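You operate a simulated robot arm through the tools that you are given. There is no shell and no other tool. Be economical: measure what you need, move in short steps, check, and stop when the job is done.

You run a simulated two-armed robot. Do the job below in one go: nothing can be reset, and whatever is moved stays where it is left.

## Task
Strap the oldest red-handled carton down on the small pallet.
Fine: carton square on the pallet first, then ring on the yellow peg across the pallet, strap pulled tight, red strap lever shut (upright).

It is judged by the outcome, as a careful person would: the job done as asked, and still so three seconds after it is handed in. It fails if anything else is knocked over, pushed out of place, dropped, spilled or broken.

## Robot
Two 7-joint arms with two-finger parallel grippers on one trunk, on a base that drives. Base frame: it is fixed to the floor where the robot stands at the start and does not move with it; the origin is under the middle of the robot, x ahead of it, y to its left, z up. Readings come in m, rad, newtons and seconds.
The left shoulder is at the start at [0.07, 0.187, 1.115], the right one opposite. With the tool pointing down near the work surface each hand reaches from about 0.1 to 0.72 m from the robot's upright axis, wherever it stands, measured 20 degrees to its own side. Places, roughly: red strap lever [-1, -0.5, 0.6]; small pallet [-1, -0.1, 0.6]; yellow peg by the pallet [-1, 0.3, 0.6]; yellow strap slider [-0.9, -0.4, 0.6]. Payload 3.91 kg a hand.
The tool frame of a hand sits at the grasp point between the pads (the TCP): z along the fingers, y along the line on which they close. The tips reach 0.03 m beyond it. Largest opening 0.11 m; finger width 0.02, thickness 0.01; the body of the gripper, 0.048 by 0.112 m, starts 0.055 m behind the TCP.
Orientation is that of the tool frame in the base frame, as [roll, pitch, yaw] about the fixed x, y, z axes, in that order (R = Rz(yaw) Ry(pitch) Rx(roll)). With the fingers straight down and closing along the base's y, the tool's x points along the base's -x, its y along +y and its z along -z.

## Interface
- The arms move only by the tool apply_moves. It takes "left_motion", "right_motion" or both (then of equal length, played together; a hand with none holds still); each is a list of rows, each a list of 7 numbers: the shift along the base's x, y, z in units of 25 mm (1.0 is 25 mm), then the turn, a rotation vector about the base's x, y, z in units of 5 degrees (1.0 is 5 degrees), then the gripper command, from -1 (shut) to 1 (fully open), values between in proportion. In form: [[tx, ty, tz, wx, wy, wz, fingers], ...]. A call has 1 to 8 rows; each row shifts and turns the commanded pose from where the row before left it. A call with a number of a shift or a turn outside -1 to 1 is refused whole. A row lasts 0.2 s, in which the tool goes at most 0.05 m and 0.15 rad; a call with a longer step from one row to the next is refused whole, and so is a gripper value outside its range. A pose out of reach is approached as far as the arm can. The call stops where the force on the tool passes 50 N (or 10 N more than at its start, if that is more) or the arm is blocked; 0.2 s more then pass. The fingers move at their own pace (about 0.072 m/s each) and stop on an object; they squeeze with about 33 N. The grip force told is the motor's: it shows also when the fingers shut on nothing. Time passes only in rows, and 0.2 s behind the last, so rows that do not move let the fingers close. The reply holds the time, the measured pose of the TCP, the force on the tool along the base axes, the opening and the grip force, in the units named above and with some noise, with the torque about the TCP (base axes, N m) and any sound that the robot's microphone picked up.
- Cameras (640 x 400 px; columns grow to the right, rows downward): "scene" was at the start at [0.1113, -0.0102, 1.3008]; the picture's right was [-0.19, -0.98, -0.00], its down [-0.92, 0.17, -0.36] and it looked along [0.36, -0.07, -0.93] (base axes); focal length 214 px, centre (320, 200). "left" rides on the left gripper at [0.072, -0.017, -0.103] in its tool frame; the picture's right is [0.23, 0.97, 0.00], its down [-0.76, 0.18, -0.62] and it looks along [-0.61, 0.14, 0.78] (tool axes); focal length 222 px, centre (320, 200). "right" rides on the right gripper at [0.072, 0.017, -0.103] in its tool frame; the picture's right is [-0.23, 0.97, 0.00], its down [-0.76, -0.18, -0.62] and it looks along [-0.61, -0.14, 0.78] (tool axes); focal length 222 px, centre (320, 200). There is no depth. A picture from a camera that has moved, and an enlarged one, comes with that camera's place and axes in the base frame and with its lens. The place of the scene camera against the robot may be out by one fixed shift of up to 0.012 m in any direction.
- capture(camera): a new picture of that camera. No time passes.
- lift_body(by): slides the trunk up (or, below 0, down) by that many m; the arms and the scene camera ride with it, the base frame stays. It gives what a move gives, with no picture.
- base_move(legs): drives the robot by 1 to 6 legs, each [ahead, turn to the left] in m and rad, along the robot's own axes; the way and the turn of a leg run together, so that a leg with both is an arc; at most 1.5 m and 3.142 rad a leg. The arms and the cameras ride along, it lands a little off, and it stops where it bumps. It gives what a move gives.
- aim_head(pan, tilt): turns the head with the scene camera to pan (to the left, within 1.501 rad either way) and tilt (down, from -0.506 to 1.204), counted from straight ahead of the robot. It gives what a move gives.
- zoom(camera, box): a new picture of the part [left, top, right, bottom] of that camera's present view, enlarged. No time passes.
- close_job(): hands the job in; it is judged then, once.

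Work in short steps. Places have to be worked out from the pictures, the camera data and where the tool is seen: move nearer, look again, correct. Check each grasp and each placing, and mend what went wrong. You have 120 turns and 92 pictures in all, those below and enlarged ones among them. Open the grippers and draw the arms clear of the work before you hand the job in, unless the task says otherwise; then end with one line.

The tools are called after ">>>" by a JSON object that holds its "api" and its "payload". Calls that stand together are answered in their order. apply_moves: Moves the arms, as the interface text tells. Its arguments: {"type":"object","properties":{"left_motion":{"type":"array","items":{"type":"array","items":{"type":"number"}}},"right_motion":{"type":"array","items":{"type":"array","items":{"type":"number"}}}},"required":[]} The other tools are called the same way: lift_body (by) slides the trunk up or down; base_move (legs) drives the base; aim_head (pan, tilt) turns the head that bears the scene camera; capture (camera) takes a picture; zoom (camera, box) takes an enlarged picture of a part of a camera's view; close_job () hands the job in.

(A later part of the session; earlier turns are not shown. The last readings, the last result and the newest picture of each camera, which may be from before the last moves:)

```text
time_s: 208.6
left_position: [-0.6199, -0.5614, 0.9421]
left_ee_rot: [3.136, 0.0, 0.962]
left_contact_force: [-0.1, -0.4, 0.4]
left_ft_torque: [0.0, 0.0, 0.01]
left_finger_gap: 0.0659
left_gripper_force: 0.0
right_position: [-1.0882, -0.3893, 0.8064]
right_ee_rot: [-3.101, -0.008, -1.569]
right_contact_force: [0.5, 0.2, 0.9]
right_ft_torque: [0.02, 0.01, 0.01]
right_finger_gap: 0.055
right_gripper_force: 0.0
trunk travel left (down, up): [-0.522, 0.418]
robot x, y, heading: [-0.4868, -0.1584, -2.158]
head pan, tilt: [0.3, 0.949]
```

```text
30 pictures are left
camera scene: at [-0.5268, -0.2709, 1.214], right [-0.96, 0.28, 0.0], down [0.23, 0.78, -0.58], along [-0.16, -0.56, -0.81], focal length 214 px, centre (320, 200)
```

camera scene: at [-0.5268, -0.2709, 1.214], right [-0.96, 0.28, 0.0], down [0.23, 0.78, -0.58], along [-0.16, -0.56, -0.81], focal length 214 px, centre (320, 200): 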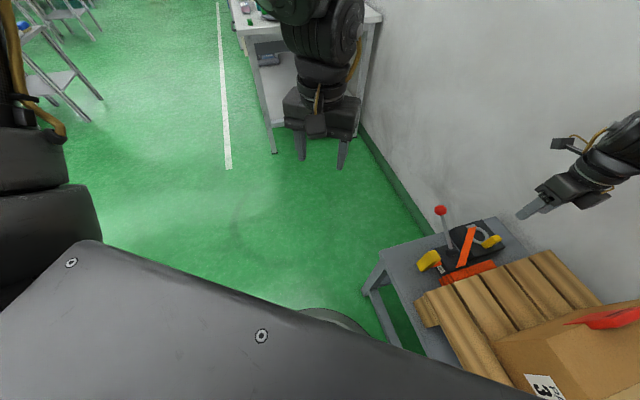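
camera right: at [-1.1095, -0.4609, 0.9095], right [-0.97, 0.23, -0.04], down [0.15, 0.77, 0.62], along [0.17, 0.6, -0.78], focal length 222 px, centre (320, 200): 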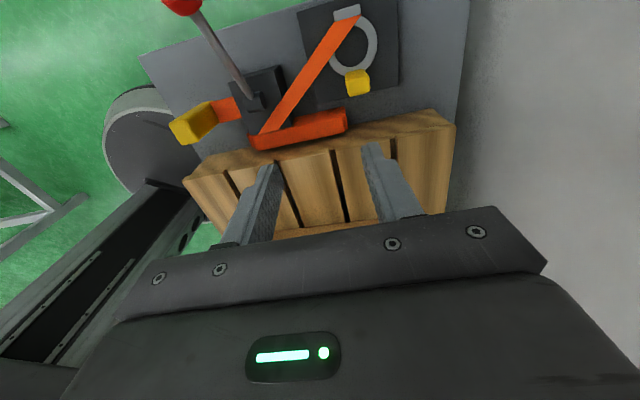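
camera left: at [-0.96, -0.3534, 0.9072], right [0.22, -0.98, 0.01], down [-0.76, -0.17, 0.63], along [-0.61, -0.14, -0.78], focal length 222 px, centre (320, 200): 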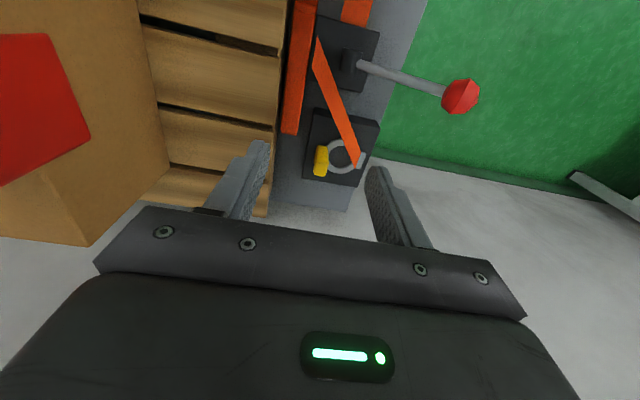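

Combining the four views, the tab is really at about (−1.12, −0.393) with its top at z≈0.62. I shift and lower to TCP z≈0.68 and look again.

>>> {"api": "apply_moves", "payload": {"right_motion": [[-0.64, -0.08, 0, -0.23, 0, 0, 0], [-0.64, -0.08, 0, -0.23, 0, 0, 0], [0, 0, -1, 0, 0, 0, 0], [0, 0, -1, 0, 0, 0, 0], [0, 0, -1, 0, 0, 0, 0], [0, 0, -1, 0, 0, 0, 0], [0, 0, -1, 0, 0, 0, 0]]}}

>>> {"api": "capture", "payload": {"camera": "right"}}

>>> {"api": "zoom", "payload": {"camera": "scene", "box": [400, 180, 560, 300]}}

```text
time_s: 210.2
left_position: [-0.6205, -0.5623, 0.9422]
left_ee_rot: [3.134, -0.002, 0.962]
left_contact_force: [0.5, -0.5, 0.2]
left_ft_torque: [-0.02, -0.02, -0.01]
left_finger_gap: 0.0659
left_gripper_force: 0.1
right_position: [-1.1183, -0.3944, 0.6825]
right_ee_rot: [-3.099, -0.045, -1.572]
right_contact_force: [0.1, 0.6, 0.3]
right_ft_torque: [0.01, -0.03, 0.01]
right_finger_gap: 0.0549
right_gripper_force: 0.0
trunk travel left (down, up): [-0.522, 0.418]
robot x, y, heading: [-0.4865, -0.1584, -2.152]
head pan, tilt: [0.3, 0.949]
```

```text
29 pictures are left
camera right: at [-1.1412, -0.4623, 0.7876], right [-0.97, 0.22, -0.05], down [0.15, 0.79, 0.59], along [0.17, 0.57, -0.8], focal length 222 px, centre (320, 200)
```

right: 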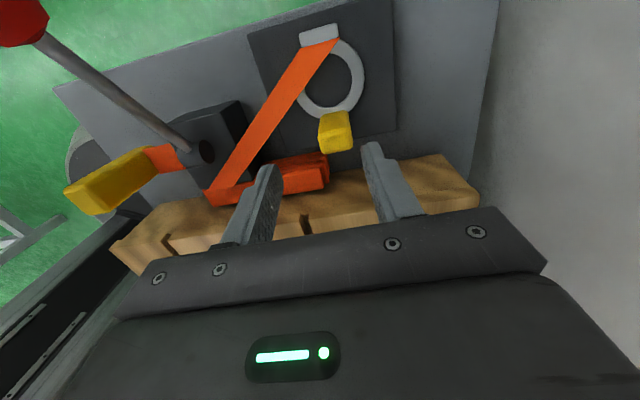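

```text
3.33 times, centred on (480, 240) of scene
camera zoom: at [-0.5275, -0.2716, 1.2138], right [-0.96, 0.28, 0.0], down [0.23, 0.78, -0.58], along [-0.16, -0.56, -0.81], focal length 715 px, centre (-213, 67)
```

zoom: 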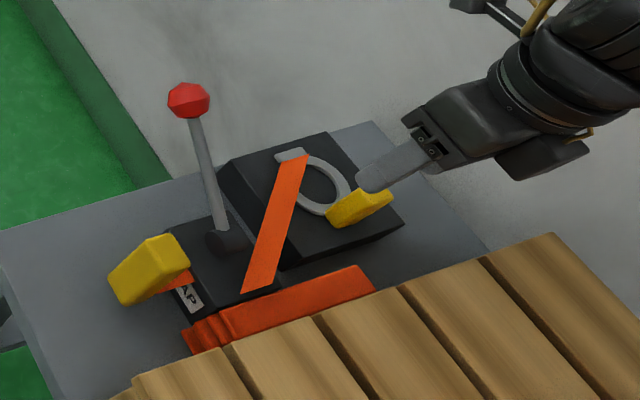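

The tab sits between the fingers, slightly toward −x. I straighten the tool, shift −12 mm, and lower to z≈0.627.

>>> {"api": "apply_moves", "payload": {"right_motion": [[-0.24, -0.08, 0, 0.26, 0.25, 0, 0], [-0.24, -0.08, -0.6, 0.26, 0.25, 0, 0], [0, 0, -0.8, 0, 0, 0, 0], [0, 0, -0.8, 0, 0, 0, 0]]}}

>>> {"api": "capture", "payload": {"camera": "right"}}

```text
time_s: 211.2
left_position: [-0.62, -0.5622, 0.9412]
left_ee_rot: [3.134, 0.002, 0.962]
left_contact_force: [-0.5, -0.3, 0.2]
left_ft_torque: [0.02, 0.0, 0.01]
left_finger_gap: 0.0659
left_gripper_force: 0.0
right_position: [-1.1248, -0.3696, 0.6644]
right_ee_rot: [3.141, -0.004, -1.569]
right_contact_force: [1.0, -0.6, 0.2]
right_ft_torque: [0.02, 0.03, 0.01]
right_finger_gap: 0.055
right_gripper_force: 0.0
right hand out of reach, approached as far as the arm can: row 2, 3, 4
trunk travel left (down, up): [-0.522, 0.418]
robot x, y, heading: [-0.4819, -0.163, -2.156]
head pan, tilt: [0.3, 0.949]
```

```text
27 pictures are left
camera right: at [-1.1428, -0.4418, 0.7667], right [-0.97, 0.23, 0.0], down [0.18, 0.76, 0.62], along [0.14, 0.61, -0.78], focal length 222 px, centre (320, 200)
```

right: 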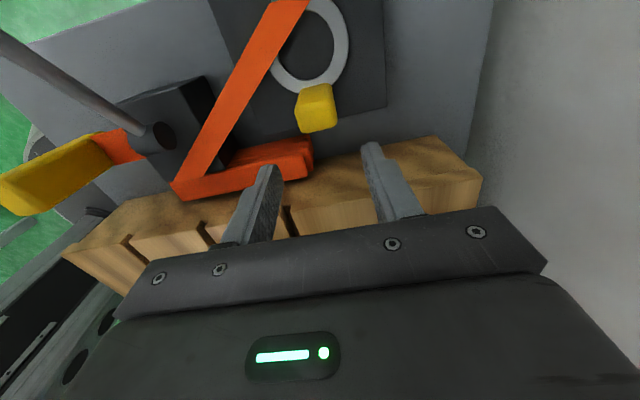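

Out of reach low down; lowering the shoulders will help. I raise the hand 0.15, then lower the trunk 0.15, then approach again.

>>> {"api": "apply_moves", "payload": {"right_motion": [[0, 0, 1, 0, 0, 0, 0], [0, -0.2, 1, 0, 0, 0, 0], [0, -0.2, 1, 0, 0, 0, 0], [0, -0.2, 1, 0, 0, 0, 0], [-0.12, -0.2, 1, 0, 0, 0, 0], [-0.12, -0.2, 1, 0, 0, 0, 0]]}}

>>> {"api": "lift_body", "payload": {"by": -0.15}}

>>> {"api": "capture", "payload": {"camera": "right"}}

```text
time_s: 212.6
left_position: [-0.6185, -0.5625, 0.9433]
left_ee_rot: [3.134, 0.001, 0.963]
left_contact_force: [-0.7, 0.2, 0.1]
left_ft_torque: [0.0, -0.01, 0.02]
left_finger_gap: 0.066
left_gripper_force: 0.1
right_position: [-1.1336, -0.3915, 0.8112]
right_ee_rot: [3.14, -0.001, -1.571]
right_contact_force: [-0.5, 0.4, 0.4]
right_ft_torque: [0.0, 0.04, -0.01]
right_finger_gap: 0.055
right_gripper_force: 0.1
trunk travel left (down, up): [-0.522, 0.418]
robot x, y, heading: [-0.4876, -0.1643, -2.154]
head pan, tilt: [0.3, 0.949]
```

```text
time_s: 214.3
left_position: [-0.6198, -0.5615, 0.7923]
left_ee_rot: [3.134, 0.002, 0.961]
left_contact_force: [-0.2, -0.4, -0.6]
left_ft_torque: [0.05, 0.0, 0.01]
left_finger_gap: 0.0658
left_gripper_force: 0.2
right_position: [-1.1335, -0.3914, 0.6611]
right_ee_rot: [3.139, -0.002, -1.569]
right_contact_force: [0.6, 0.1, 0.3]
right_ft_torque: [0.0, 0.01, 0.01]
right_finger_gap: 0.0552
right_gripper_force: 0.0
trunk travel left (down, up): [-0.372, 0.568]
robot x, y, heading: [-0.4856, -0.1611, -2.157]
head pan, tilt: [0.3, 0.949]
```

```text
26 pictures are left
camera right: at [-1.1511, -0.4639, 0.7641], right [-0.97, 0.23, 0.0], down [0.18, 0.76, 0.62], along [0.14, 0.61, -0.78], focal length 222 px, centre (320, 200)
```

right: 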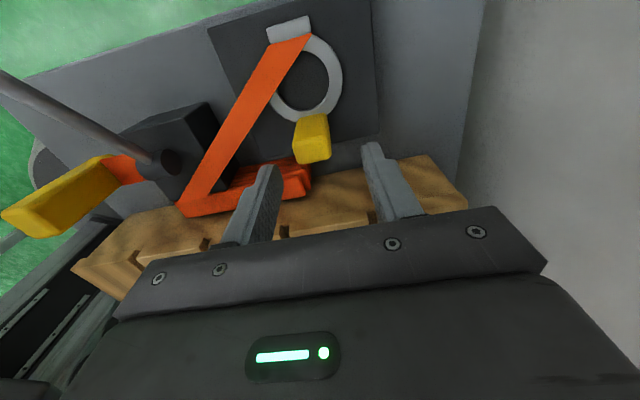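

The tab is centred in the fingers. I lower 45 mm and close gently.

>>> {"api": "apply_moves", "payload": {"right_motion": [[0.1, 0, -0.9, 0, 0, 0, 0], [0, 0, -0.9, 0, 0, 0, 0], [0, 0, 0, 0, 0, 0, -1], [0, 0, 0, 0, 0, 0, -1], [0, 0, 0, 0, 0, 0, -1], [0, 0, 0, 0, 0, 0, -1]]}}

>>> {"api": "capture", "payload": {"camera": "right"}}

```text
time_s: 215.7
left_position: [-0.6201, -0.5619, 0.7912]
left_ee_rot: [3.133, 0.0, 0.962]
left_contact_force: [0.0, 0.0, 0.2]
left_ft_torque: [0.0, -0.01, 0.0]
left_finger_gap: 0.0659
left_gripper_force: 0.1
right_position: [-1.1321, -0.3924, 0.6165]
right_ee_rot: [3.141, 0.0, -1.571]
right_contact_force: [-0.4, 0.5, 0.4]
right_ft_torque: [0.02, -0.02, 0.01]
right_finger_gap: 0.0275
right_gripper_force: 32.6
trunk travel left (down, up): [-0.372, 0.568]
robot x, y, heading: [-0.4819, -0.1602, -2.153]
head pan, tilt: [0.3, 0.949]
```

```text
25 pictures are left
camera right: at [-1.1489, -0.4639, 0.7196], right [-0.97, 0.23, 0.0], down [0.18, 0.76, 0.62], along [0.14, 0.61, -0.78], focal length 222 px, centre (320, 200)
```

right: 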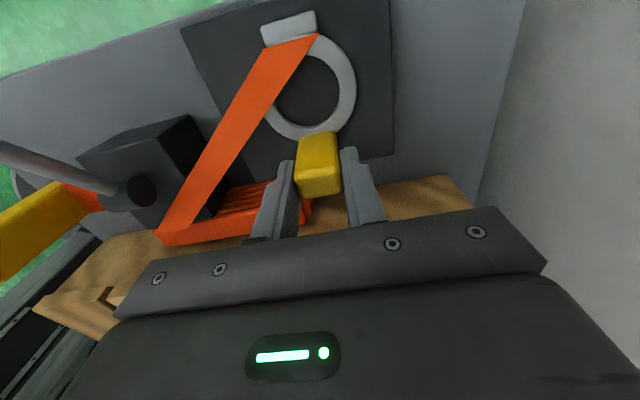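

Ring tab gripped (27.5 mm wide), ring centre about 44 mm to −y of the TCP. I lift it with the trunk, in two stages, watching strap force.

>>> {"api": "lift_body", "payload": {"by": 0.1}}

>>> {"api": "lift_body", "payload": {"by": 0.2}}

>>> {"api": "capture", "payload": {"camera": "right"}}

```text
time_s: 217.0
left_position: [-0.6207, -0.5624, 0.8905]
left_ee_rot: [3.135, 0.002, 0.964]
left_contact_force: [-0.5, -0.1, 0.4]
left_ft_torque: [0.02, -0.02, 0.02]
left_finger_gap: 0.0659
left_gripper_force: 0.1
right_position: [-1.1317, -0.3921, 0.7174]
right_ee_rot: [3.141, 0.002, -1.569]
right_contact_force: [-0.2, 0.2, -1.6]
right_ft_torque: [0.03, 0.01, 0.01]
right_finger_gap: 0.0274
right_gripper_force: 33.4
trunk travel left (down, up): [-0.472, 0.468]
robot x, y, heading: [-0.483, -0.1597, -2.156]
head pan, tilt: [0.3, 0.949]
```

```text
time_s: 219.2
left_position: [-0.6199, -0.5632, 1.0905]
left_ee_rot: [3.136, 0.001, 0.962]
left_contact_force: [-0.6, 0.1, 0.3]
left_ft_torque: [0.04, -0.01, 0.01]
left_finger_gap: 0.0661
left_gripper_force: 0.0
right_position: [-1.1316, -0.3932, 0.9169]
right_ee_rot: [3.14, 0.001, -1.571]
right_contact_force: [-1.3, -0.6, -1.2]
right_ft_torque: [-0.01, 0.0, 0.0]
right_finger_gap: 0.0275
right_gripper_force: 33.3
trunk travel left (down, up): [-0.672, 0.268]
robot x, y, heading: [-0.4843, -0.162, -2.159]
head pan, tilt: [0.3, 0.949]
```

```text
24 pictures are left
camera right: at [-1.1491, -0.4641, 1.0195], right [-0.97, 0.23, 0.0], down [0.18, 0.76, 0.62], along [0.14, 0.61, -0.78], focal length 222 px, centre (320, 200)
```

right: 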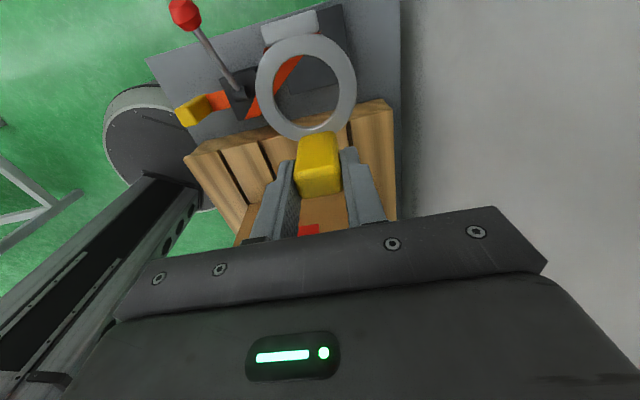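

Ring is level and free. I pull the hand in radially ~8 cm to stay clear of the wall, then turn the base right by 1.05 rad.

>>> {"api": "apply_moves", "payload": {"right_motion": [[0.95, 0.34, 0, 0, 0, 0, -1], [0.95, 0.34, 0, 0, 0, 0, -1], [0.95, 0.34, 0, 0, 0, 0, -1], [0.2, 0, 0, 0, 0, 0, -1]]}}

>>> {"api": "base_move", "payload": {"legs": [[0, -0.5], [0, -0.53]]}}

>>> {"api": "capture", "payload": {"camera": "right"}}

>>> {"api": "capture", "payload": {"camera": "scene"}}

```text
time_s: 220.2
left_position: [-0.6203, -0.5635, 1.0919]
left_ee_rot: [3.134, 0.0, 0.962]
left_contact_force: [-0.6, 0.3, -0.7]
left_ft_torque: [0.0, 0.0, 0.03]
left_finger_gap: 0.0661
left_gripper_force: 0.1
right_position: [-1.0546, -0.3679, 0.9166]
right_ee_rot: [3.14, -0.001, -1.569]
right_contact_force: [0.1, -0.3, -0.5]
right_ft_torque: [0.03, -0.04, 0.01]
right_finger_gap: 0.0273
right_gripper_force: 33.3
trunk travel left (down, up): [-0.672, 0.268]
robot x, y, heading: [-0.4861, -0.1594, -2.157]
head pan, tilt: [0.3, 0.949]
```

```text
time_s: 223.5
left_position: [-0.8991, -0.2547, 1.0915]
left_ee_rot: [3.135, 0.0, -0.06]
left_contact_force: [-0.4, 0.0, 0.9]
left_ft_torque: [-0.02, 0.0, 0.02]
left_finger_gap: 0.066
left_gripper_force: 0.1
right_position: [-0.9596, 0.2198, 0.9148]
right_ee_rot: [3.138, -0.001, -2.59]
right_contact_force: [0.5, 1.3, -0.7]
right_ft_torque: [0.02, -0.02, -0.01]
right_finger_gap: 0.0273
right_gripper_force: 33.0
trunk travel left (down, up): [-0.672, 0.268]
robot x, y, heading: [-0.4829, -0.1622, 3.112]
head pan, tilt: [0.3, 0.949]
```

```text
23 pictures are left
camera right: at [-1.0304, 0.1962, 1.0186], right [-0.32, 0.95, 0.0], down [0.74, 0.25, 0.62], along [0.59, 0.2, -0.78], focal length 222 px, centre (320, 200)
```

right: 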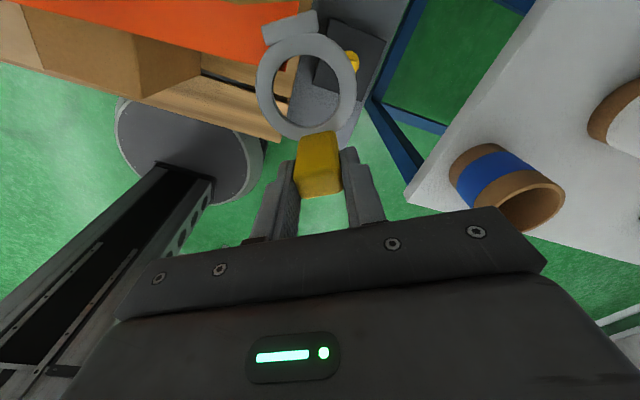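

```text
22 pictures are left
camera scene: at [-0.5989, -0.177, 1.3639], right [-0.26, 0.97, 0.0], down [0.78, 0.21, -0.58], along [-0.56, -0.15, -0.81], focal length 214 px, centre (320, 200)
```

scene: 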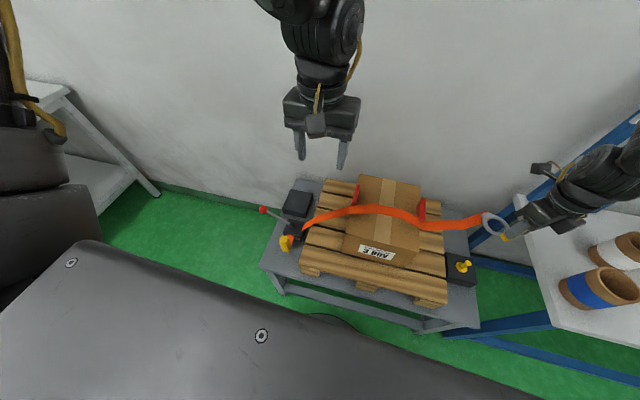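

The strap lies across the carton nicely. Peg is at about (−0.99, 0.263). I move the hand so the ring centre comes over the peg with +0.5 rad tool turn, and raise the left hand out of the way.

>>> {"api": "apply_moves", "payload": {"right_motion": [[-0.02, 0.52, 0, 0, 0, 0.955, -1], [-0.02, 0.52, 0, 0, 0, 0.955, -1], [-0.02, 0.52, 0, 0, 0, 0.955, -1], [-0.02, 0.52, 0, 0, 0, 0.955, -1], [-0.02, 0.52, 0, 0, 0, 0.955, -1], [-0.02, 0.52, 0, 0, 0, 0.955, -1]], "left_motion": [[0.8, 0, 0.6, 0, 0, 0, 0], [0.8, 0, 0.6, 0, 0, 0, 0], [0.8, 0, 0.6, 0, 0, 0, 0], [0.8, 0, 0.6, 0, 0, 0, 0], [0, 0, 0.6, 0, 0, 0, 0], [0, 0, 0.6, 0, 0, 0, 0]]}}

>>> {"api": "lift_body", "payload": {"by": -0.2}}

>>> {"api": "capture", "payload": {"camera": "right"}}

>>> {"api": "zoom", "payload": {"camera": "scene", "box": [380, 140, 580, 310]}}

```text
time_s: 224.9
left_position: [-0.8179, -0.2539, 1.1826]
left_ee_rot: [3.136, -0.001, -0.061]
left_contact_force: [-0.3, 0.0, -1.2]
left_ft_torque: [-0.01, -0.01, -0.01]
left_finger_gap: 0.0548
left_gripper_force: 0.0
right_position: [-0.9618, 0.2981, 0.9166]
right_ee_rot: [3.14, -0.002, -2.089]
right_contact_force: [-0.6, 0.3, -0.9]
right_ft_torque: [0.03, 0.0, -0.02]
right_finger_gap: 0.0275
right_gripper_force: 32.9
trunk travel left (down, up): [-0.672, 0.268]
robot x, y, heading: [-0.4881, -0.1603, 3.11]
head pan, tilt: [0.3, 0.949]
```

```text
time_s: 227.1
left_position: [-0.8189, -0.2553, 0.9819]
left_ee_rot: [3.136, -0.001, -0.06]
left_contact_force: [-0.6, -0.6, -0.6]
left_ft_torque: [0.02, 0.03, -0.01]
left_finger_gap: 0.0553
left_gripper_force: 0.1
right_position: [-0.961, 0.2974, 0.7161]
right_ee_rot: [3.139, 0.0, -2.093]
right_contact_force: [0.2, -0.8, -1.0]
right_ft_torque: [0.02, -0.02, -0.01]
right_finger_gap: 0.027
right_gripper_force: 33.1
trunk travel left (down, up): [-0.472, 0.468]
robot x, y, heading: [-0.4838, -0.1624, 3.106]
head pan, tilt: [0.3, 0.949]
```

```text
21 pictures are left
camera right: at [-1.0129, 0.2441, 0.8187], right [-0.73, 0.68, 0.0], down [0.53, 0.57, 0.62], along [0.42, 0.46, -0.78], focal length 222 px, centre (320, 200)
```

right: 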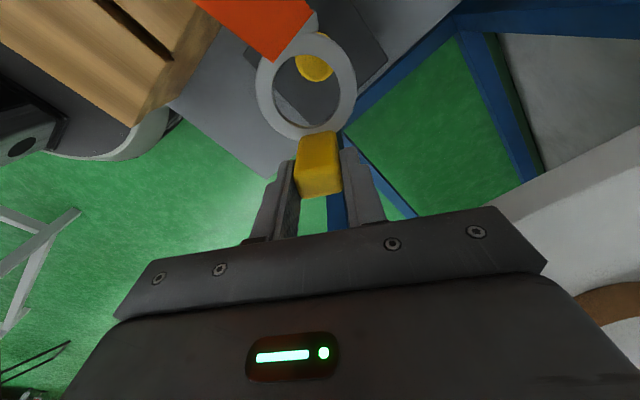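

```text
2.35 times, centred on (480, 225) of scene
camera zoom: at [-0.5988, -0.1767, 1.1639], right [-0.26, 0.97, 0.0], down [0.78, 0.21, -0.58], along [-0.56, -0.15, -0.81], focal length 505 px, centre (-56, 141)
```

zoom: 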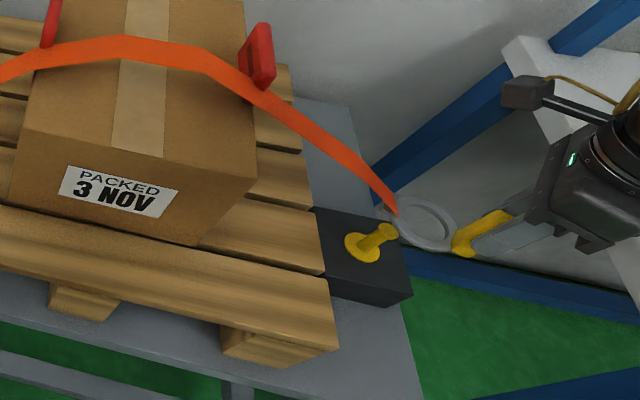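

Ring centre is within ~6 mm of the peg axis. I correct, then lower with the trunk in two steps.

>>> {"api": "apply_moves", "payload": {"right_motion": [[0.08, 0.22, 0, 0, 0, 0, -1], [0, 0, 0, 0, 0, 0, -1]]}}

>>> {"api": "lift_body", "payload": {"by": -0.05}}

>>> {"api": "capture", "payload": {"camera": "right"}}

```text
time_s: 227.7
left_position: [-0.8185, -0.2551, 0.9822]
left_ee_rot: [3.136, 0.001, -0.059]
left_contact_force: [0.2, 0.1, 0.3]
left_ft_torque: [-0.02, -0.01, 0.01]
left_finger_gap: 0.0549
left_gripper_force: 0.0
right_position: [-0.9594, 0.304, 0.7151]
right_ee_rot: [3.139, 0.0, -2.093]
right_contact_force: [-0.2, -0.1, -0.4]
right_ft_torque: [0.02, 0.0, 0.0]
right_finger_gap: 0.0273
right_gripper_force: 33.2
trunk travel left (down, up): [-0.472, 0.468]
robot x, y, heading: [-0.4846, -0.1607, 3.108]
head pan, tilt: [0.3, 0.949]
```

```text
time_s: 228.6
left_position: [-0.8168, -0.2559, 0.9342]
left_ee_rot: [3.137, 0.002, -0.058]
left_contact_force: [0.2, 0.3, -0.7]
left_ft_torque: [-0.03, -0.02, -0.04]
left_finger_gap: 0.055
left_gripper_force: 0.1
right_position: [-0.9586, 0.3023, 0.6665]
right_ee_rot: [3.135, -0.003, -2.093]
right_contact_force: [-0.4, 5.3, 15.2]
right_ft_torque: [-0.49, 0.75, -0.17]
right_finger_gap: 0.0278
right_gripper_force: 33.4
trunk travel left (down, up): [-0.422, 0.518]
robot x, y, heading: [-0.4837, -0.1576, 3.104]
head pan, tilt: [0.3, 0.949]
```

```text
19 pictures are left
camera right: at [-1.0104, 0.2493, 0.7695], right [-0.73, 0.68, 0.01], down [0.54, 0.57, 0.62], along [0.42, 0.46, -0.78], focal length 222 px, centre (320, 200)
```

right: 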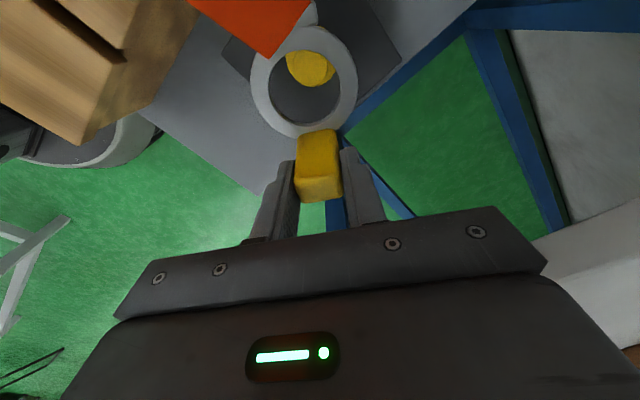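

Contact force: the peg head is catching the rim on the buckle side. I raise 12 mm, shift the ring (−10, −6 mm), and lower again.

>>> {"api": "apply_moves", "payload": {"right_motion": [[0, 0, 0.5, 0, 0, 0, -1], [-0.4, -0.24, 0, 0, 0, 0, -1], [0, 0, -0.5, 0, 0, 0, -1], [0, 0, -0.6, 0, 0, 0, -1], [0, 0, -0.6, 0, 0, 0, -1]]}}

>>> {"api": "capture", "payload": {"camera": "right"}}

```text
time_s: 229.8
left_position: [-0.8183, -0.2549, 0.9321]
left_ee_rot: [3.135, 0.0, -0.058]
left_contact_force: [0.9, 0.2, -0.9]
left_ft_torque: [0.01, 0.0, -0.06]
left_finger_gap: 0.0551
left_gripper_force: 0.1
right_position: [-0.9711, 0.2972, 0.6337]
right_ee_rot: [3.141, -0.002, -2.094]
right_contact_force: [-0.2, -0.2, -1.2]
right_ft_torque: [-0.01, 0.0, 0.01]
right_finger_gap: 0.0276
right_gripper_force: 32.4
trunk travel left (down, up): [-0.422, 0.518]
robot x, y, heading: [-0.4856, -0.1583, 3.1]
head pan, tilt: [0.3, 0.949]
```

```text
18 pictures are left
camera right: at [-1.0221, 0.2435, 0.7371], right [-0.73, 0.68, 0.0], down [0.53, 0.57, 0.62], along [0.42, 0.46, -0.78], focal length 222 px, centre (320, 200)
```

right: 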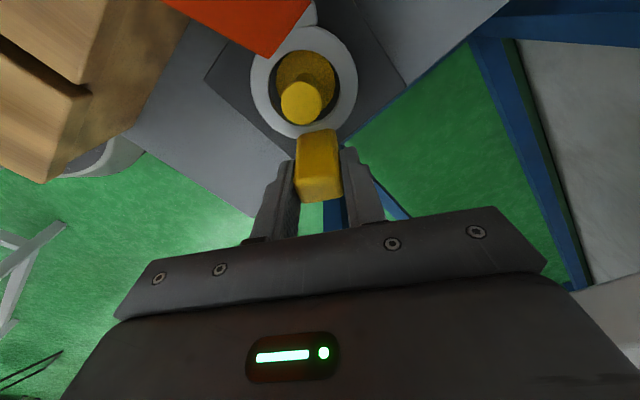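

The peg head is through the ring with no force. I lower further until it seats.

>>> {"api": "apply_moves", "payload": {"right_motion": [[0, 0, -0.6, 0, 0, 0, -1], [0, 0, -0.5, 0, 0, 0, -1]]}}

>>> {"api": "zoom", "payload": {"camera": "scene", "box": [380, 140, 580, 310]}}

```text
time_s: 230.4
left_position: [-0.8168, -0.2569, 0.9336]
left_ee_rot: [3.136, 0.003, -0.058]
left_contact_force: [0.5, -0.5, 0.0]
left_ft_torque: [0.01, -0.04, 0.07]
left_finger_gap: 0.0549
left_gripper_force: 0.1
right_position: [-0.9715, 0.2956, 0.6112]
right_ee_rot: [3.133, -0.002, -2.089]
right_contact_force: [-3.0, -1.5, 28.5]
right_ft_torque: [-0.04, -0.15, 0.0]
right_finger_gap: 0.0272
right_gripper_force: 33.4
trunk travel left (down, up): [-0.422, 0.518]
robot x, y, heading: [-0.4842, -0.1586, 3.105]
head pan, tilt: [0.3, 0.949]
```

```text
2.35 times, centred on (480, 225) of scene
camera zoom: at [-0.5976, -0.1786, 1.1144], right [-0.26, 0.97, 0.0], down [0.78, 0.21, -0.58], along [-0.56, -0.15, -0.81], focal length 505 px, centre (-56, 141)
```

zoom: 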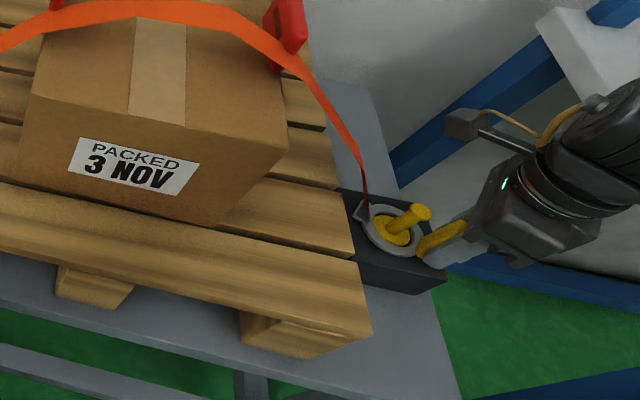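

The ring is seated around the peg. I open the fingers and lift straight up.

>>> {"api": "apply_moves", "payload": {"right_motion": [[0, 0, 0.15, 0, 0, 0, -0.2], [0, 0, 0, 0, 0, 0, 0], [0, 0, 0, 0, 0, 0, 0], [0, 0, 0.8, 0, 0, 0, 0], [0, 0, 1, 0, 0, 0, 0], [0, 0, 1, 0, 0, 0, 0], [0, 0, 1, 0, 0, 0, 0], [0, 0, 1, 0, 0, 0, 0]]}}

>>> {"api": "lift_body", "payload": {"by": 0.2}}

>>> {"api": "capture", "payload": {"camera": "scene"}}

```text
time_s: 232.2
left_position: [-0.818, -0.2547, 0.9335]
left_ee_rot: [3.134, -0.001, -0.059]
left_contact_force: [0.1, 0.6, 1.0]
left_ft_torque: [-0.02, 0.0, 0.0]
left_finger_gap: 0.055
left_gripper_force: 0.1
right_position: [-0.968, 0.2938, 0.7319]
right_ee_rot: [3.138, 0.001, -2.092]
right_contact_force: [0.2, -0.2, 0.0]
right_ft_torque: [0.01, 0.01, 0.02]
right_finger_gap: 0.0549
right_gripper_force: 0.0
trunk travel left (down, up): [-0.422, 0.518]
robot x, y, heading: [-0.4857, -0.1611, 3.107]
head pan, tilt: [0.3, 0.949]
```

```text
time_s: 234.4
left_position: [-0.8188, -0.2543, 1.1317]
left_ee_rot: [3.134, 0.0, -0.059]
left_contact_force: [-0.3, -0.2, 0.6]
left_ft_torque: [-0.02, 0.01, 0.02]
left_finger_gap: 0.055
left_gripper_force: 0.1
right_position: [-0.9697, 0.2952, 0.9301]
right_ee_rot: [3.141, 0.0, -2.093]
right_contact_force: [0.4, 1.3, 0.6]
right_ft_torque: [0.01, -0.01, -0.02]
right_finger_gap: 0.0543
right_gripper_force: 0.0
trunk travel left (down, up): [-0.622, 0.318]
robot x, y, heading: [-0.4857, -0.1616, 3.108]
head pan, tilt: [0.3, 0.949]
```

```text
16 pictures are left
camera scene: at [-0.599, -0.1767, 1.3138], right [-0.26, 0.97, 0.0], down [0.79, 0.21, -0.58], along [-0.56, -0.15, -0.81], focal length 214 px, centre (320, 200)
```

scene: 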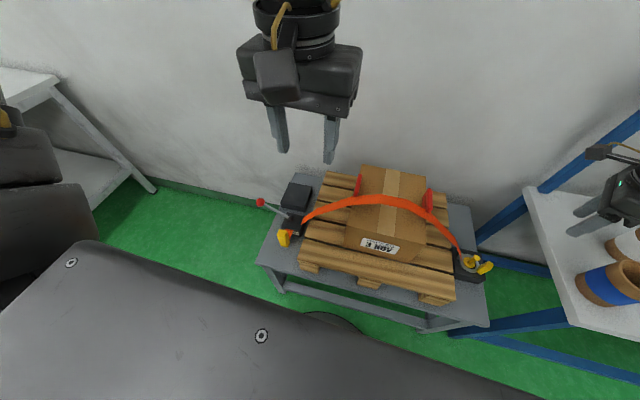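

Ring is on the peg; strap is slack. Next is the yellow slider at about (−0.89, −0.39). I bring the left hand over it for a look and back the right hand off.

>>> {"api": "apply_moves", "payload": {"left_motion": [[-0.2, -0.7, -0.8, 0, 0, 0, 0.2], [-0.2, -0.7, -0.8, 0, 0, 0, 0.2], [-0.2, -0.7, -0.8, 0, 0, 0, 0.2], [-0.2, -0.7, -0.8, 0, 0, 0, 0.2], [-0.2, -0.7, -0.8, 0, 0, 0, 0.2], [-0.2, -0.7, -0.8, 0, 0, 0, 0.2], [0, -0.7, -0.8, 0, 0, 0.3, 0.2], [0, -0.6, -0.8, 0, 0, 0.3, 0.2]], "right_motion": [[0.5, 0, 0.8, 0, 0, 0, 0], [0.5, 0, 0.8, 0, 0, 0, 0], [1, 0, 0.8, 0, 0, 0, 0], [1, 0, 0.8, 0, 0, 0, 0], [1, 0, 0, 0, 0, 0, 0], [1, 0, 0, 0, 0, 0, 0], [0, 0, 0, 0, 0, 0, 0], [0, 0, 0, 0, 0, 0, 0]]}}

>>> {"api": "lift_body", "payload": {"by": -0.15}}

>>> {"api": "capture", "payload": {"camera": "left"}}

>>> {"api": "zoom", "payload": {"camera": "scene", "box": [230, 160, 350, 280]}}

```text
time_s: 236.2
left_position: [-0.8501, -0.3903, 0.9728]
left_ee_rot: [3.136, 0.0, -0.008]
left_contact_force: [0.0, 0.0, 0.5]
left_ft_torque: [0.03, 0.0, 0.01]
left_finger_gap: 0.0659
left_gripper_force: 0.0
right_position: [-0.8453, 0.2957, 1.0083]
right_ee_rot: [3.138, 0.001, -2.092]
right_contact_force: [-0.7, -0.7, -0.3]
right_ft_torque: [-0.01, 0.01, -0.01]
right_finger_gap: 0.0551
right_gripper_force: 0.1
trunk travel left (down, up): [-0.622, 0.318]
robot x, y, heading: [-0.4816, -0.1595, 3.106]
head pan, tilt: [0.3, 0.949]
```

```text
time_s: 237.9
left_position: [-0.8498, -0.3907, 0.8243]
left_ee_rot: [3.137, 0.0, -0.007]
left_contact_force: [0.0, -0.5, 0.8]
left_ft_torque: [0.0, 0.01, 0.02]
left_finger_gap: 0.066
left_gripper_force: 0.0
right_position: [-0.8449, 0.2954, 0.8593]
right_ee_rot: [3.137, -0.001, -2.094]
right_contact_force: [-0.2, -0.2, 0.9]
right_ft_torque: [0.04, 0.0, 0.01]
right_finger_gap: 0.0551
right_gripper_force: 0.1
trunk travel left (down, up): [-0.472, 0.468]
robot x, y, heading: [-0.4831, -0.1619, 3.102]
head pan, tilt: [0.3, 0.949]
```

```text
15 pictures are left
camera left: at [-0.7777, -0.3732, 0.9279], right [0.22, -0.98, 0.01], down [-0.76, -0.17, 0.62], along [-0.61, -0.14, -0.78], focal length 222 px, centre (320, 200)
```

left: 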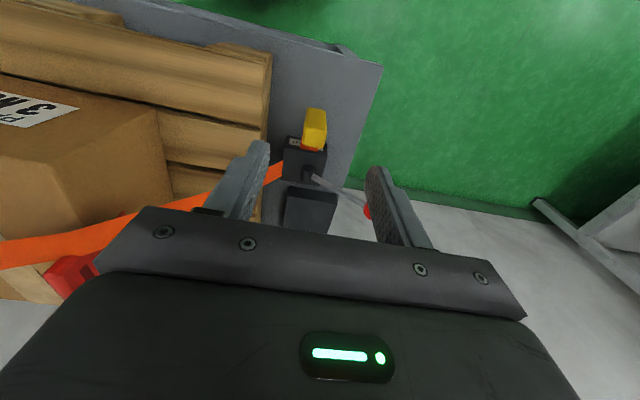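

```text
3.33 times, centred on (290, 220) of scene
camera zoom: at [-0.5987, -0.1768, 1.164], right [-0.26, 0.97, 0.0], down [0.78, 0.21, -0.58], along [-0.56, -0.15, -0.81], focal length 715 px, centre (420, 133)
```

zoom: 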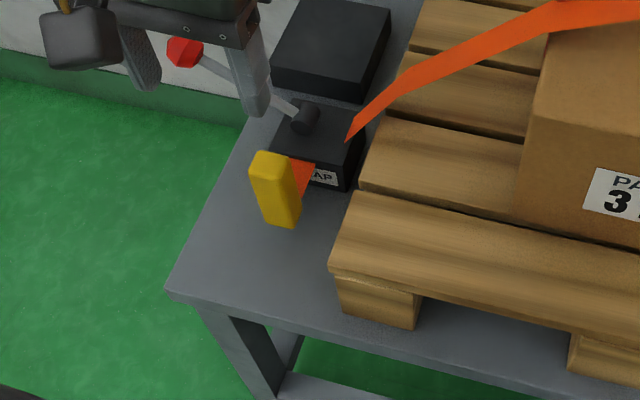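

Slider tab stands at about (−0.892, −0.39), z 0.535–0.65. I lower the left hand around it.

>>> {"api": "apply_moves", "payload": {"left_motion": [[-0.42, 0, -0.97, 0, 0, 0, 0.5], [-0.42, 0, -0.97, 0, 0, 0, 0.5], [-0.42, 0, -0.97, 0, 0, 0, 0.5], [-0.42, 0, -0.97, 0, 0, 0, 0.5], [0, 0, -0.97, 0, 0, 0, 0.5]]}}

>>> {"api": "capture", "payload": {"camera": "left"}}

```text
time_s: 239.1
left_position: [-0.8891, -0.3916, 0.7377]
left_ee_rot: [3.135, 0.004, -0.003]
left_contact_force: [-0.1, 0.2, 0.5]
left_ft_torque: [0.02, 0.01, 0.0]
left_finger_gap: 0.0826
left_gripper_force: 0.1
left hand out of reach, approached as far as the arm can: row 4, 5
right_position: [-0.8441, 0.2965, 0.8583]
right_ee_rot: [3.138, -0.001, -2.094]
right_contact_force: [0.4, -0.3, -1.0]
right_ft_torque: [0.03, 0.0, -0.01]
right_finger_gap: 0.0551
right_gripper_force: 0.2
trunk travel left (down, up): [-0.472, 0.468]
robot x, y, heading: [-0.4845, -0.1594, 3.111]
head pan, tilt: [0.3, 0.949]
```

```text
13 pictures are left
camera left: at [-0.8162, -0.3744, 0.8415], right [0.23, -0.97, 0.01], down [-0.76, -0.17, 0.63], along [-0.61, -0.15, -0.78], focal length 222 px, centre (320, 200)
```

left: 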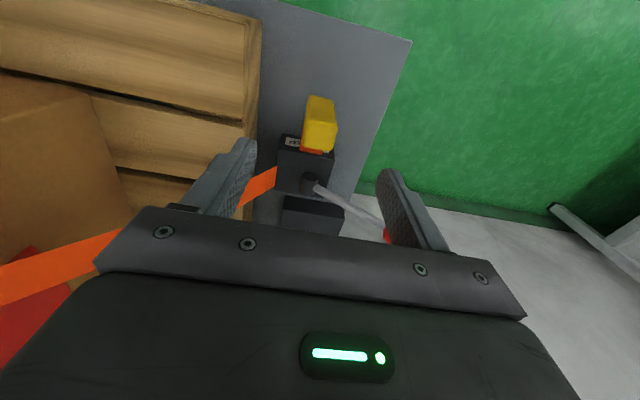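

Lined up, but the arm needs lower shoulders. I lower the trunk 0.105 so the fingers straddle the tab, then close.

>>> {"api": "lift_body", "payload": {"by": -0.105}}

>>> {"api": "apply_moves", "payload": {"left_motion": [[0, 0, 0, 0, 0, 0, -1], [0, 0, 0, 0, 0, 0, -1], [0, 0, 0, 0, 0, 0, -1], [0, 0, 0, 0, 0, 0, -1]]}}

>>> {"api": "capture", "payload": {"camera": "left"}}

```text
time_s: 240.5
left_position: [-0.889, -0.3924, 0.6338]
left_ee_rot: [3.135, 0.002, 0.0]
left_contact_force: [0.7, 0.0, -0.1]
left_ft_torque: [0.06, 0.0, 0.04]
left_finger_gap: 0.0826
left_gripper_force: 0.0
right_position: [-0.8461, 0.2948, 0.7541]
right_ee_rot: [3.137, 0.001, -2.091]
right_contact_force: [0.7, 0.4, 0.2]
right_ft_torque: [0.02, 0.01, -0.01]
right_finger_gap: 0.0553
right_gripper_force: 0.1
trunk travel left (down, up): [-0.367, 0.573]
robot x, y, heading: [-0.4843, -0.1564, 3.106]
head pan, tilt: [0.3, 0.949]
```

```text
time_s: 241.5
left_position: [-0.8889, -0.3943, 0.6337]
left_ee_rot: [3.133, 0.001, 0.002]
left_contact_force: [-2.7, -24.6, 9.9]
left_ft_torque: [1.04, -0.15, 0.88]
left_finger_gap: 0.0321
left_gripper_force: 45.0
right_position: [-0.8456, 0.2954, 0.7557]
right_ee_rot: [3.139, 0.0, -2.093]
right_contact_force: [0.4, 0.0, 0.4]
right_ft_torque: [-0.02, -0.03, 0.0]
right_finger_gap: 0.0549
right_gripper_force: 0.2
trunk travel left (down, up): [-0.367, 0.573]
robot x, y, heading: [-0.483, -0.16, 3.108]
head pan, tilt: [0.3, 0.949]
```

```text
12 pictures are left
camera left: at [-0.8158, -0.3763, 0.7365], right [0.23, -0.97, 0.01], down [-0.76, -0.17, 0.63], along [-0.61, -0.15, -0.78], focal length 222 px, centre (320, 200)
```

left: 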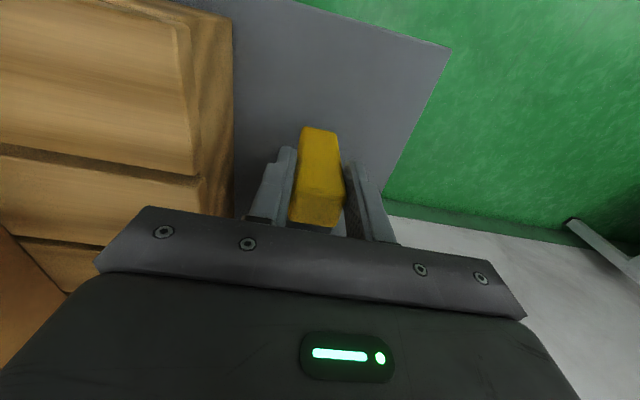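

Slider gripped. I relieve the side force and pull toward +x in small steps, watching force and sound.

>>> {"api": "apply_moves", "payload": {"left_motion": [[0.2, -0.06, 0.05, 0, 0, 0, -1], [0.6, 0, 0, 0, 0, 0, -1], [0.6, 0, 0, 0, 0, 0, -1], [0.6, 0, 0, 0, 0, 0, -1]]}}

```text
time_s: 242.5
left_position: [-0.8548, -0.3942, 0.6342]
left_ee_rot: [3.137, 0.001, -0.001]
left_contact_force: [-0.3, -11.8, 0.1]
left_ft_torque: [1.07, 0.25, 0.39]
left_finger_gap: 0.0322
left_gripper_force: 44.6
left hand out of reach, approached as far as the arm can: row 4
right_position: [-0.8455, 0.2944, 0.7554]
right_ee_rot: [3.139, 0.0, -2.093]
right_contact_force: [0.1, 0.2, 0.4]
right_ft_torque: [-0.02, 0.04, 0.02]
right_finger_gap: 0.055
right_gripper_force: 0.2
trunk travel left (down, up): [-0.367, 0.573]
robot x, y, heading: [-0.4818, -0.1585, 3.103]
head pan, tilt: [0.3, 0.949]
```

The slider moves freely but the arm hits its range. I continue the pull by backing the base 5 cm.

>>> {"api": "base_move", "payload": {"legs": [[-0.05, 0]]}}

>>> {"api": "capture", "payload": {"camera": "scene"}}

```text
time_s: 243.4
left_position: [-0.8079, -0.394, 0.6335]
left_ee_rot: [3.14, -0.001, -0.002]
left_contact_force: [-0.2, 10.1, -9.7]
left_ft_torque: [1.21, -0.29, 0.32]
left_finger_gap: 0.0317
left_gripper_force: 44.8
right_position: [-0.7969, 0.2944, 0.7542]
right_ee_rot: [3.139, -0.001, -2.093]
right_contact_force: [0.1, 0.4, 0.6]
right_ft_torque: [-0.01, 0.01, 0.01]
right_finger_gap: 0.0551
right_gripper_force: 0.1
trunk travel left (down, up): [-0.367, 0.573]
robot x, y, heading: [-0.4366, -0.1628, 3.102]
head pan, tilt: [0.3, 0.949]
```

```text
11 pictures are left
camera scene: at [-0.5506, -0.1783, 1.0587], right [-0.26, 0.97, 0.0], down [0.79, 0.21, -0.58], along [-0.56, -0.15, -0.81], focal length 214 px, centre (320, 200)
```

scene: 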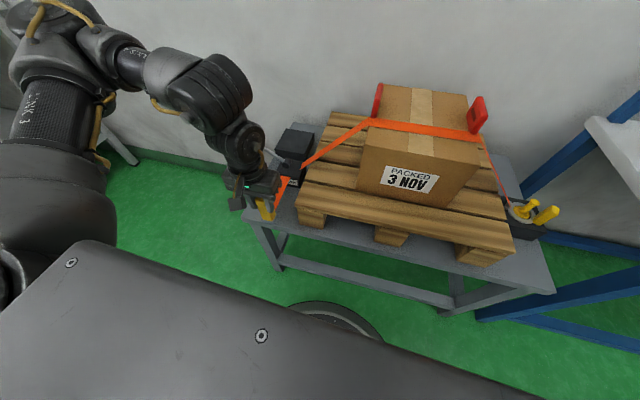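

The strap is now lying flat over the carton, but there's no pull force yet. I pull a little more.

>>> {"api": "base_move", "payload": {"legs": [[-0.025, 0]]}}

```text
time_s: 244.2
left_position: [-0.7762, -0.3953, 0.6319]
left_ee_rot: [3.139, -0.006, -0.002]
left_contact_force: [1.1, 2.0, -2.9]
left_ft_torque: [-0.06, 0.07, 0.01]
left_finger_gap: 0.0
left_gripper_force: 37.4
right_position: [-0.7705, 0.2924, 0.7544]
right_ee_rot: [3.137, 0.0, -2.091]
right_contact_force: [0.0, 0.9, 0.5]
right_ft_torque: [0.04, 0.06, -0.02]
right_finger_gap: 0.0551
right_gripper_force: 0.2
trunk travel left (down, up): [-0.367, 0.573]
robot x, y, heading: [-0.4126, -0.1635, 3.105]
head pan, tilt: [0.3, 0.949]
```

The fingers slipped off, probably because the slider reached its stop. I look.

>>> {"api": "zoom", "payload": {"camera": "scene", "box": [220, 70, 580, 280]}}

>>> {"api": "capture", "payload": {"camera": "left"}}

```text
1.78 times, centred on (400, 175) of scene
camera zoom: at [-0.5236, -0.1805, 1.0589], right [-0.26, 0.97, 0.0], down [0.78, 0.21, -0.58], along [-0.56, -0.15, -0.81], focal length 381 px, centre (178, 244)
```

zoom: 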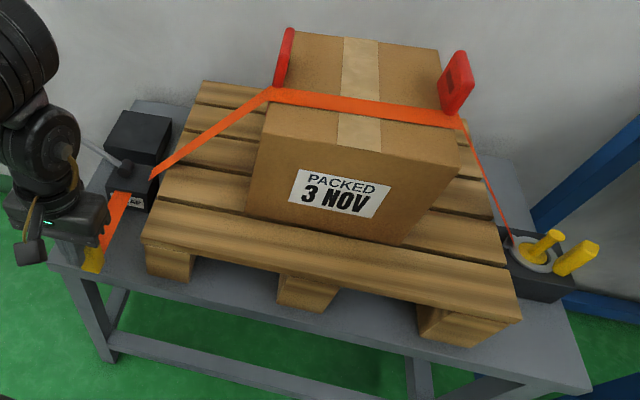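

```text
9 pictures are left
camera left: at [-0.705, -0.3788, 0.7362], right [0.22, -0.97, 0.0], down [-0.77, -0.17, 0.62], along [-0.6, -0.14, -0.79], focal length 222 px, centre (320, 200)
```

left: 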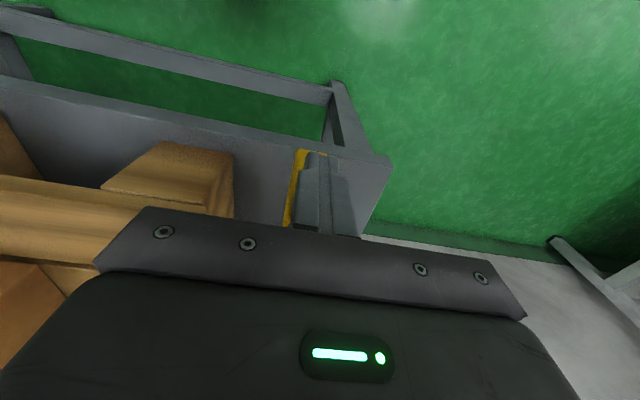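

The strap is taut straight over the carton. Now the lever: knob at about (−0.987, −0.517, 0.651), pivot about (−0.99, −0.405, 0.575). I raise the left hand clear and drive back forward 9 cm.

>>> {"api": "apply_moves", "payload": {"left_motion": [[0.1, 0, 0.4, 0, 0, 0, -1], [0.1, 0, 1, 0, 0, 0, -1], [0, 0, 1, 0, 0, 0, -1], [0, 0, 1, 0, 0, 0, -1], [0, 0, 1, 0, 0, 0, -1], [0, 0, 1, 0, 0, 0, -1], [0, -0.5, 0.6, 0, 0, 0, -1]]}}

>>> {"api": "base_move", "payload": {"legs": [[0.09, 0]]}}

>>> {"api": "apply_moves", "payload": {"left_motion": [[-0.5, -1, 0, 0, 0, 0, -1], [-0.5, -1, 0, 0, 0, 0, -1], [-0.5, -1, 0, 0, 0, 0, -1], [-0.5, -1, 0, 0, 0, 0, -1], [-0.5, -1, 0, 0, 0, 0, -1], [-0.5, -1, 0, 0, 0, 0, -1], [-0.5, 0, 0, 0, 0, 0, -1], [-0.5, 0, 0, 0, 0, 0, -1]]}}

```text
time_s: 245.8
left_position: [-0.7737, -0.4101, 0.7838]
left_ee_rot: [3.14, -0.007, -0.002]
left_contact_force: [0.1, -0.7, -0.5]
left_ft_torque: [-0.01, 0.02, -0.02]
left_finger_gap: 0.0
left_gripper_force: 37.8
right_position: [-0.7703, 0.2919, 0.7552]
right_ee_rot: [3.139, 0.0, -2.09]
right_contact_force: [-0.5, -0.6, -0.6]
right_ft_torque: [0.04, 0.04, -0.01]
right_finger_gap: 0.0552
right_gripper_force: 0.0
trunk travel left (down, up): [-0.367, 0.573]
robot x, y, heading: [-0.4069, -0.1606, 3.109]
head pan, tilt: [0.3, 0.949]
```

```text
time_s: 246.9
left_position: [-0.865, -0.4064, 0.7819]
left_ee_rot: [3.14, -0.008, -0.004]
left_contact_force: [0.3, 0.3, -0.3]
left_ft_torque: [0.01, -0.04, -0.04]
left_finger_gap: 0.0
left_gripper_force: 38.3
right_position: [-0.8635, 0.2956, 0.7526]
right_ee_rot: [3.139, -0.001, -2.092]
right_contact_force: [-0.3, -0.4, -0.2]
right_ft_torque: [0.03, 0.0, -0.01]
right_finger_gap: 0.0549
right_gripper_force: 0.0
trunk travel left (down, up): [-0.367, 0.573]
robot x, y, heading: [-0.5016, -0.1578, 3.104]
head pan, tilt: [0.3, 0.949]
```

```text
time_s: 248.7
left_position: [-0.8659, -0.424, 0.7638]
left_ee_rot: [3.137, -0.008, -0.002]
left_contact_force: [-0.6, -0.2, 0.1]
left_ft_torque: [-0.01, 0.01, -0.03]
left_finger_gap: 0.0
left_gripper_force: 38.4
left hand out of reach, approached as far as the arm can: row 1, 2, 3, 4, 5, 6, 7, 8
right_position: [-0.8625, 0.2966, 0.7533]
right_ee_rot: [3.139, -0.002, -2.091]
right_contact_force: [-0.2, 0.3, -0.7]
right_ft_torque: [-0.02, 0.02, -0.01]
right_finger_gap: 0.0551
right_gripper_force: 0.1
trunk travel left (down, up): [-0.367, 0.573]
robot x, y, heading: [-0.4992, -0.159, 3.106]
head pan, tilt: [0.3, 0.949]
```

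The left arm can't go outward. The right arm will do the lever, the same way it took the ring. I raise the trunk to clear the carton and turn the base left 1.33 rad.

>>> {"api": "lift_body", "payload": {"by": 0.25}}

>>> {"api": "base_move", "payload": {"legs": [[0, 0.65], [0, 0.68]]}}

```text
time_s: 251.3
left_position: [-0.8663, -0.4242, 1.0145]
left_ee_rot: [3.137, -0.006, -0.002]
left_contact_force: [0.6, -0.3, 0.2]
left_ft_torque: [0.0, 0.0, 0.03]
left_finger_gap: 0.0
left_gripper_force: 38.0
right_position: [-0.8626, 0.296, 1.0038]
right_ee_rot: [3.141, -0.001, -2.091]
right_contact_force: [0.0, -0.1, 0.5]
right_ft_torque: [-0.01, 0.02, 0.0]
right_finger_gap: 0.055
right_gripper_force: 0.1
trunk travel left (down, up): [-0.617, 0.323]
robot x, y, heading: [-0.5036, -0.1593, 3.108]
head pan, tilt: [0.3, 0.949]
```

```text
time_s: 255.3
left_position: [-0.3346, -0.5781, 1.0164]
left_ee_rot: [3.138, -0.006, 1.318]
left_contact_force: [-0.3, -0.6, 0.1]
left_ft_torque: [-0.05, 0.02, 0.02]
left_finger_gap: 0.0
left_gripper_force: 37.8
right_position: [-1.0308, -0.3966, 1.0038]
right_ee_rot: [3.14, 0.0, -0.773]
right_contact_force: [-0.8, -0.4, -0.7]
right_ft_torque: [-0.01, 0.02, -0.04]
right_finger_gap: 0.0552
right_gripper_force: 0.1
trunk travel left (down, up): [-0.617, 0.323]
robot x, y, heading: [-0.4988, -0.1593, -1.863]
head pan, tilt: [0.3, 0.949]
```

Now I bring the right hand above the knob with fingers closing along x.

>>> {"api": "apply_moves", "payload": {"right_motion": [[0.22, -0.6, -0.5, 0, 0, -1, 0], [0.22, -0.6, -0.5, 0, 0, -1, 0], [0.22, -0.6, -0.5, 0, 0, -1, 0], [0.22, -0.6, -0.5, 0, 0, -1, 0], [0.22, -0.6, -0.5, 0, 0, -1, 0], [0.22, -0.6, -0.5, 0, 0, -1, 0], [0.22, -0.6, -0.5, 0, 0, -1, 0], [0.22, -0.6, -0.5, 0, 0, -1, 0]]}}

>>> {"api": "lift_body", "payload": {"by": -0.15}}

>>> {"api": "capture", "payload": {"camera": "right"}}

```text
time_s: 257.1
left_position: [-0.3353, -0.5801, 1.0134]
left_ee_rot: [3.138, -0.006, 1.319]
left_contact_force: [0.1, -0.5, -0.1]
left_ft_torque: [-0.03, 0.01, 0.02]
left_finger_gap: 0.0
left_gripper_force: 37.6
right_position: [-0.9879, -0.516, 0.9041]
right_ee_rot: [3.14, 0.0, -1.471]
right_contact_force: [-0.3, 0.1, 0.4]
right_ft_torque: [0.02, -0.01, 0.01]
right_finger_gap: 0.0549
right_gripper_force: 0.0
trunk travel left (down, up): [-0.617, 0.323]
robot x, y, heading: [-0.4991, -0.1609, -1.856]
head pan, tilt: [0.3, 0.949]
```

```text
time_s: 258.8
left_position: [-0.335, -0.5771, 0.8639]
left_ee_rot: [3.139, -0.008, 1.317]
left_contact_force: [-0.2, 0.0, 0.0]
left_ft_torque: [0.01, 0.01, 0.0]
left_finger_gap: 0.0001
left_gripper_force: 37.6
right_position: [-0.9876, -0.5161, 0.7546]
right_ee_rot: [3.137, -0.003, -1.469]
right_contact_force: [-0.3, 0.1, 0.9]
right_ft_torque: [0.01, 0.02, -0.01]
right_finger_gap: 0.0548
right_gripper_force: 0.0
trunk travel left (down, up): [-0.467, 0.473]
robot x, y, heading: [-0.4978, -0.1627, -1.856]
head pan, tilt: [0.3, 0.949]
```

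```text
8 pictures are left
camera right: at [-0.9984, -0.5894, 0.8571], right [-0.99, 0.13, 0.0], down [0.1, 0.78, 0.62], along [0.08, 0.62, -0.78], focal length 222 px, centre (320, 200)
```

right: 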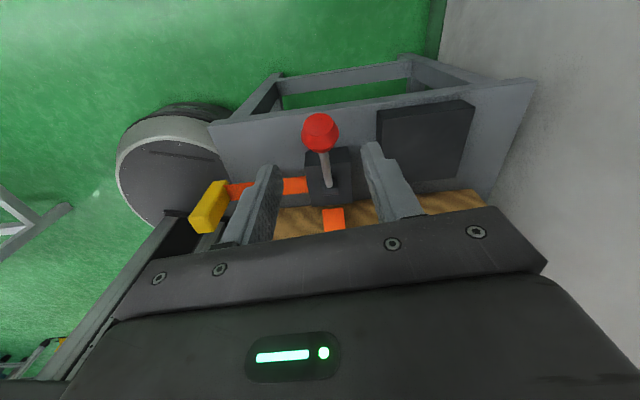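

The knob is centred between the fingers. I lower around it and close.

>>> {"api": "apply_moves", "payload": {"right_motion": [[0, 0.1, -0.6, 0, 0, -0.55, 0.4], [0, 0.1, -0.8, 0, 0, -0.55, 0.4], [0, 0, -0.9, 0, 0, 0, 0.4], [0, 0, -0.9, 0, 0, 0, 0.4], [0, 0, -0.8, 0, 0, 0, 0.4], [0, 0, 0, 0, 0, 0, -1], [0, 0, 0, 0, 0, 0, -1], [0, 0, 0, 0, 0, 0, -1]]}}

```text
time_s: 260.6
left_position: [-0.3361, -0.5801, 0.8651]
left_ee_rot: [3.138, -0.008, 1.32]
left_contact_force: [0.6, -0.3, 0.6]
left_ft_torque: [-0.03, -0.01, 0.01]
left_finger_gap: 0.0004
left_gripper_force: 37.9
right_position: [-0.9879, -0.5097, 0.6552]
right_ee_rot: [3.137, -0.002, -1.565]
right_contact_force: [-8.1, -1.4, 3.1]
right_ft_torque: [0.14, 0.11, 0.03]
right_finger_gap: 0.0348
right_gripper_force: 45.2
trunk travel left (down, up): [-0.467, 0.473]
robot x, y, heading: [-0.5037, -0.1576, -1.859]
head pan, tilt: [0.3, 0.949]
```

Knob gripped (35 mm). I swing it along the arc toward upright.

>>> {"api": "apply_moves", "payload": {"right_motion": [[0, 0.3, 0.4, 0, 0, 0, -1], [0, 0.3, 0.4, 0, 0, 0, -1], [0, 0.45, 0.34, 0, 0, 0, -1], [0, 0.45, 0.34, 0, 0, 0, -1], [0, 0.5, 0.22, 0, 0, 0, -1], [0, 0.5, 0.22, 0, 0, 0, -1], [0, 0.55, 0.12, 0, 0, 0, -1], [0, 0.55, 0.1, 0, 0, 0, -1]]}}

```text
time_s: 262.4
left_position: [-0.3353, -0.5783, 0.865]
left_ee_rot: [3.139, -0.006, 1.317]
left_contact_force: [-0.9, 0.6, -0.2]
left_ft_torque: [-0.04, 0.0, 0.01]
left_finger_gap: 0.0001
left_gripper_force: 38.2
right_position: [-0.9889, -0.4199, 0.7071]
right_ee_rot: [3.138, 0.0, -1.566]
right_contact_force: [-13.2, -9.6, 18.1]
right_ft_torque: [-0.79, -0.13, -0.08]
right_finger_gap: 0.0343
right_gripper_force: 44.8
trunk travel left (down, up): [-0.467, 0.473]
robot x, y, heading: [-0.5003, -0.1623, -1.856]
head pan, tilt: [0.3, 0.949]
```

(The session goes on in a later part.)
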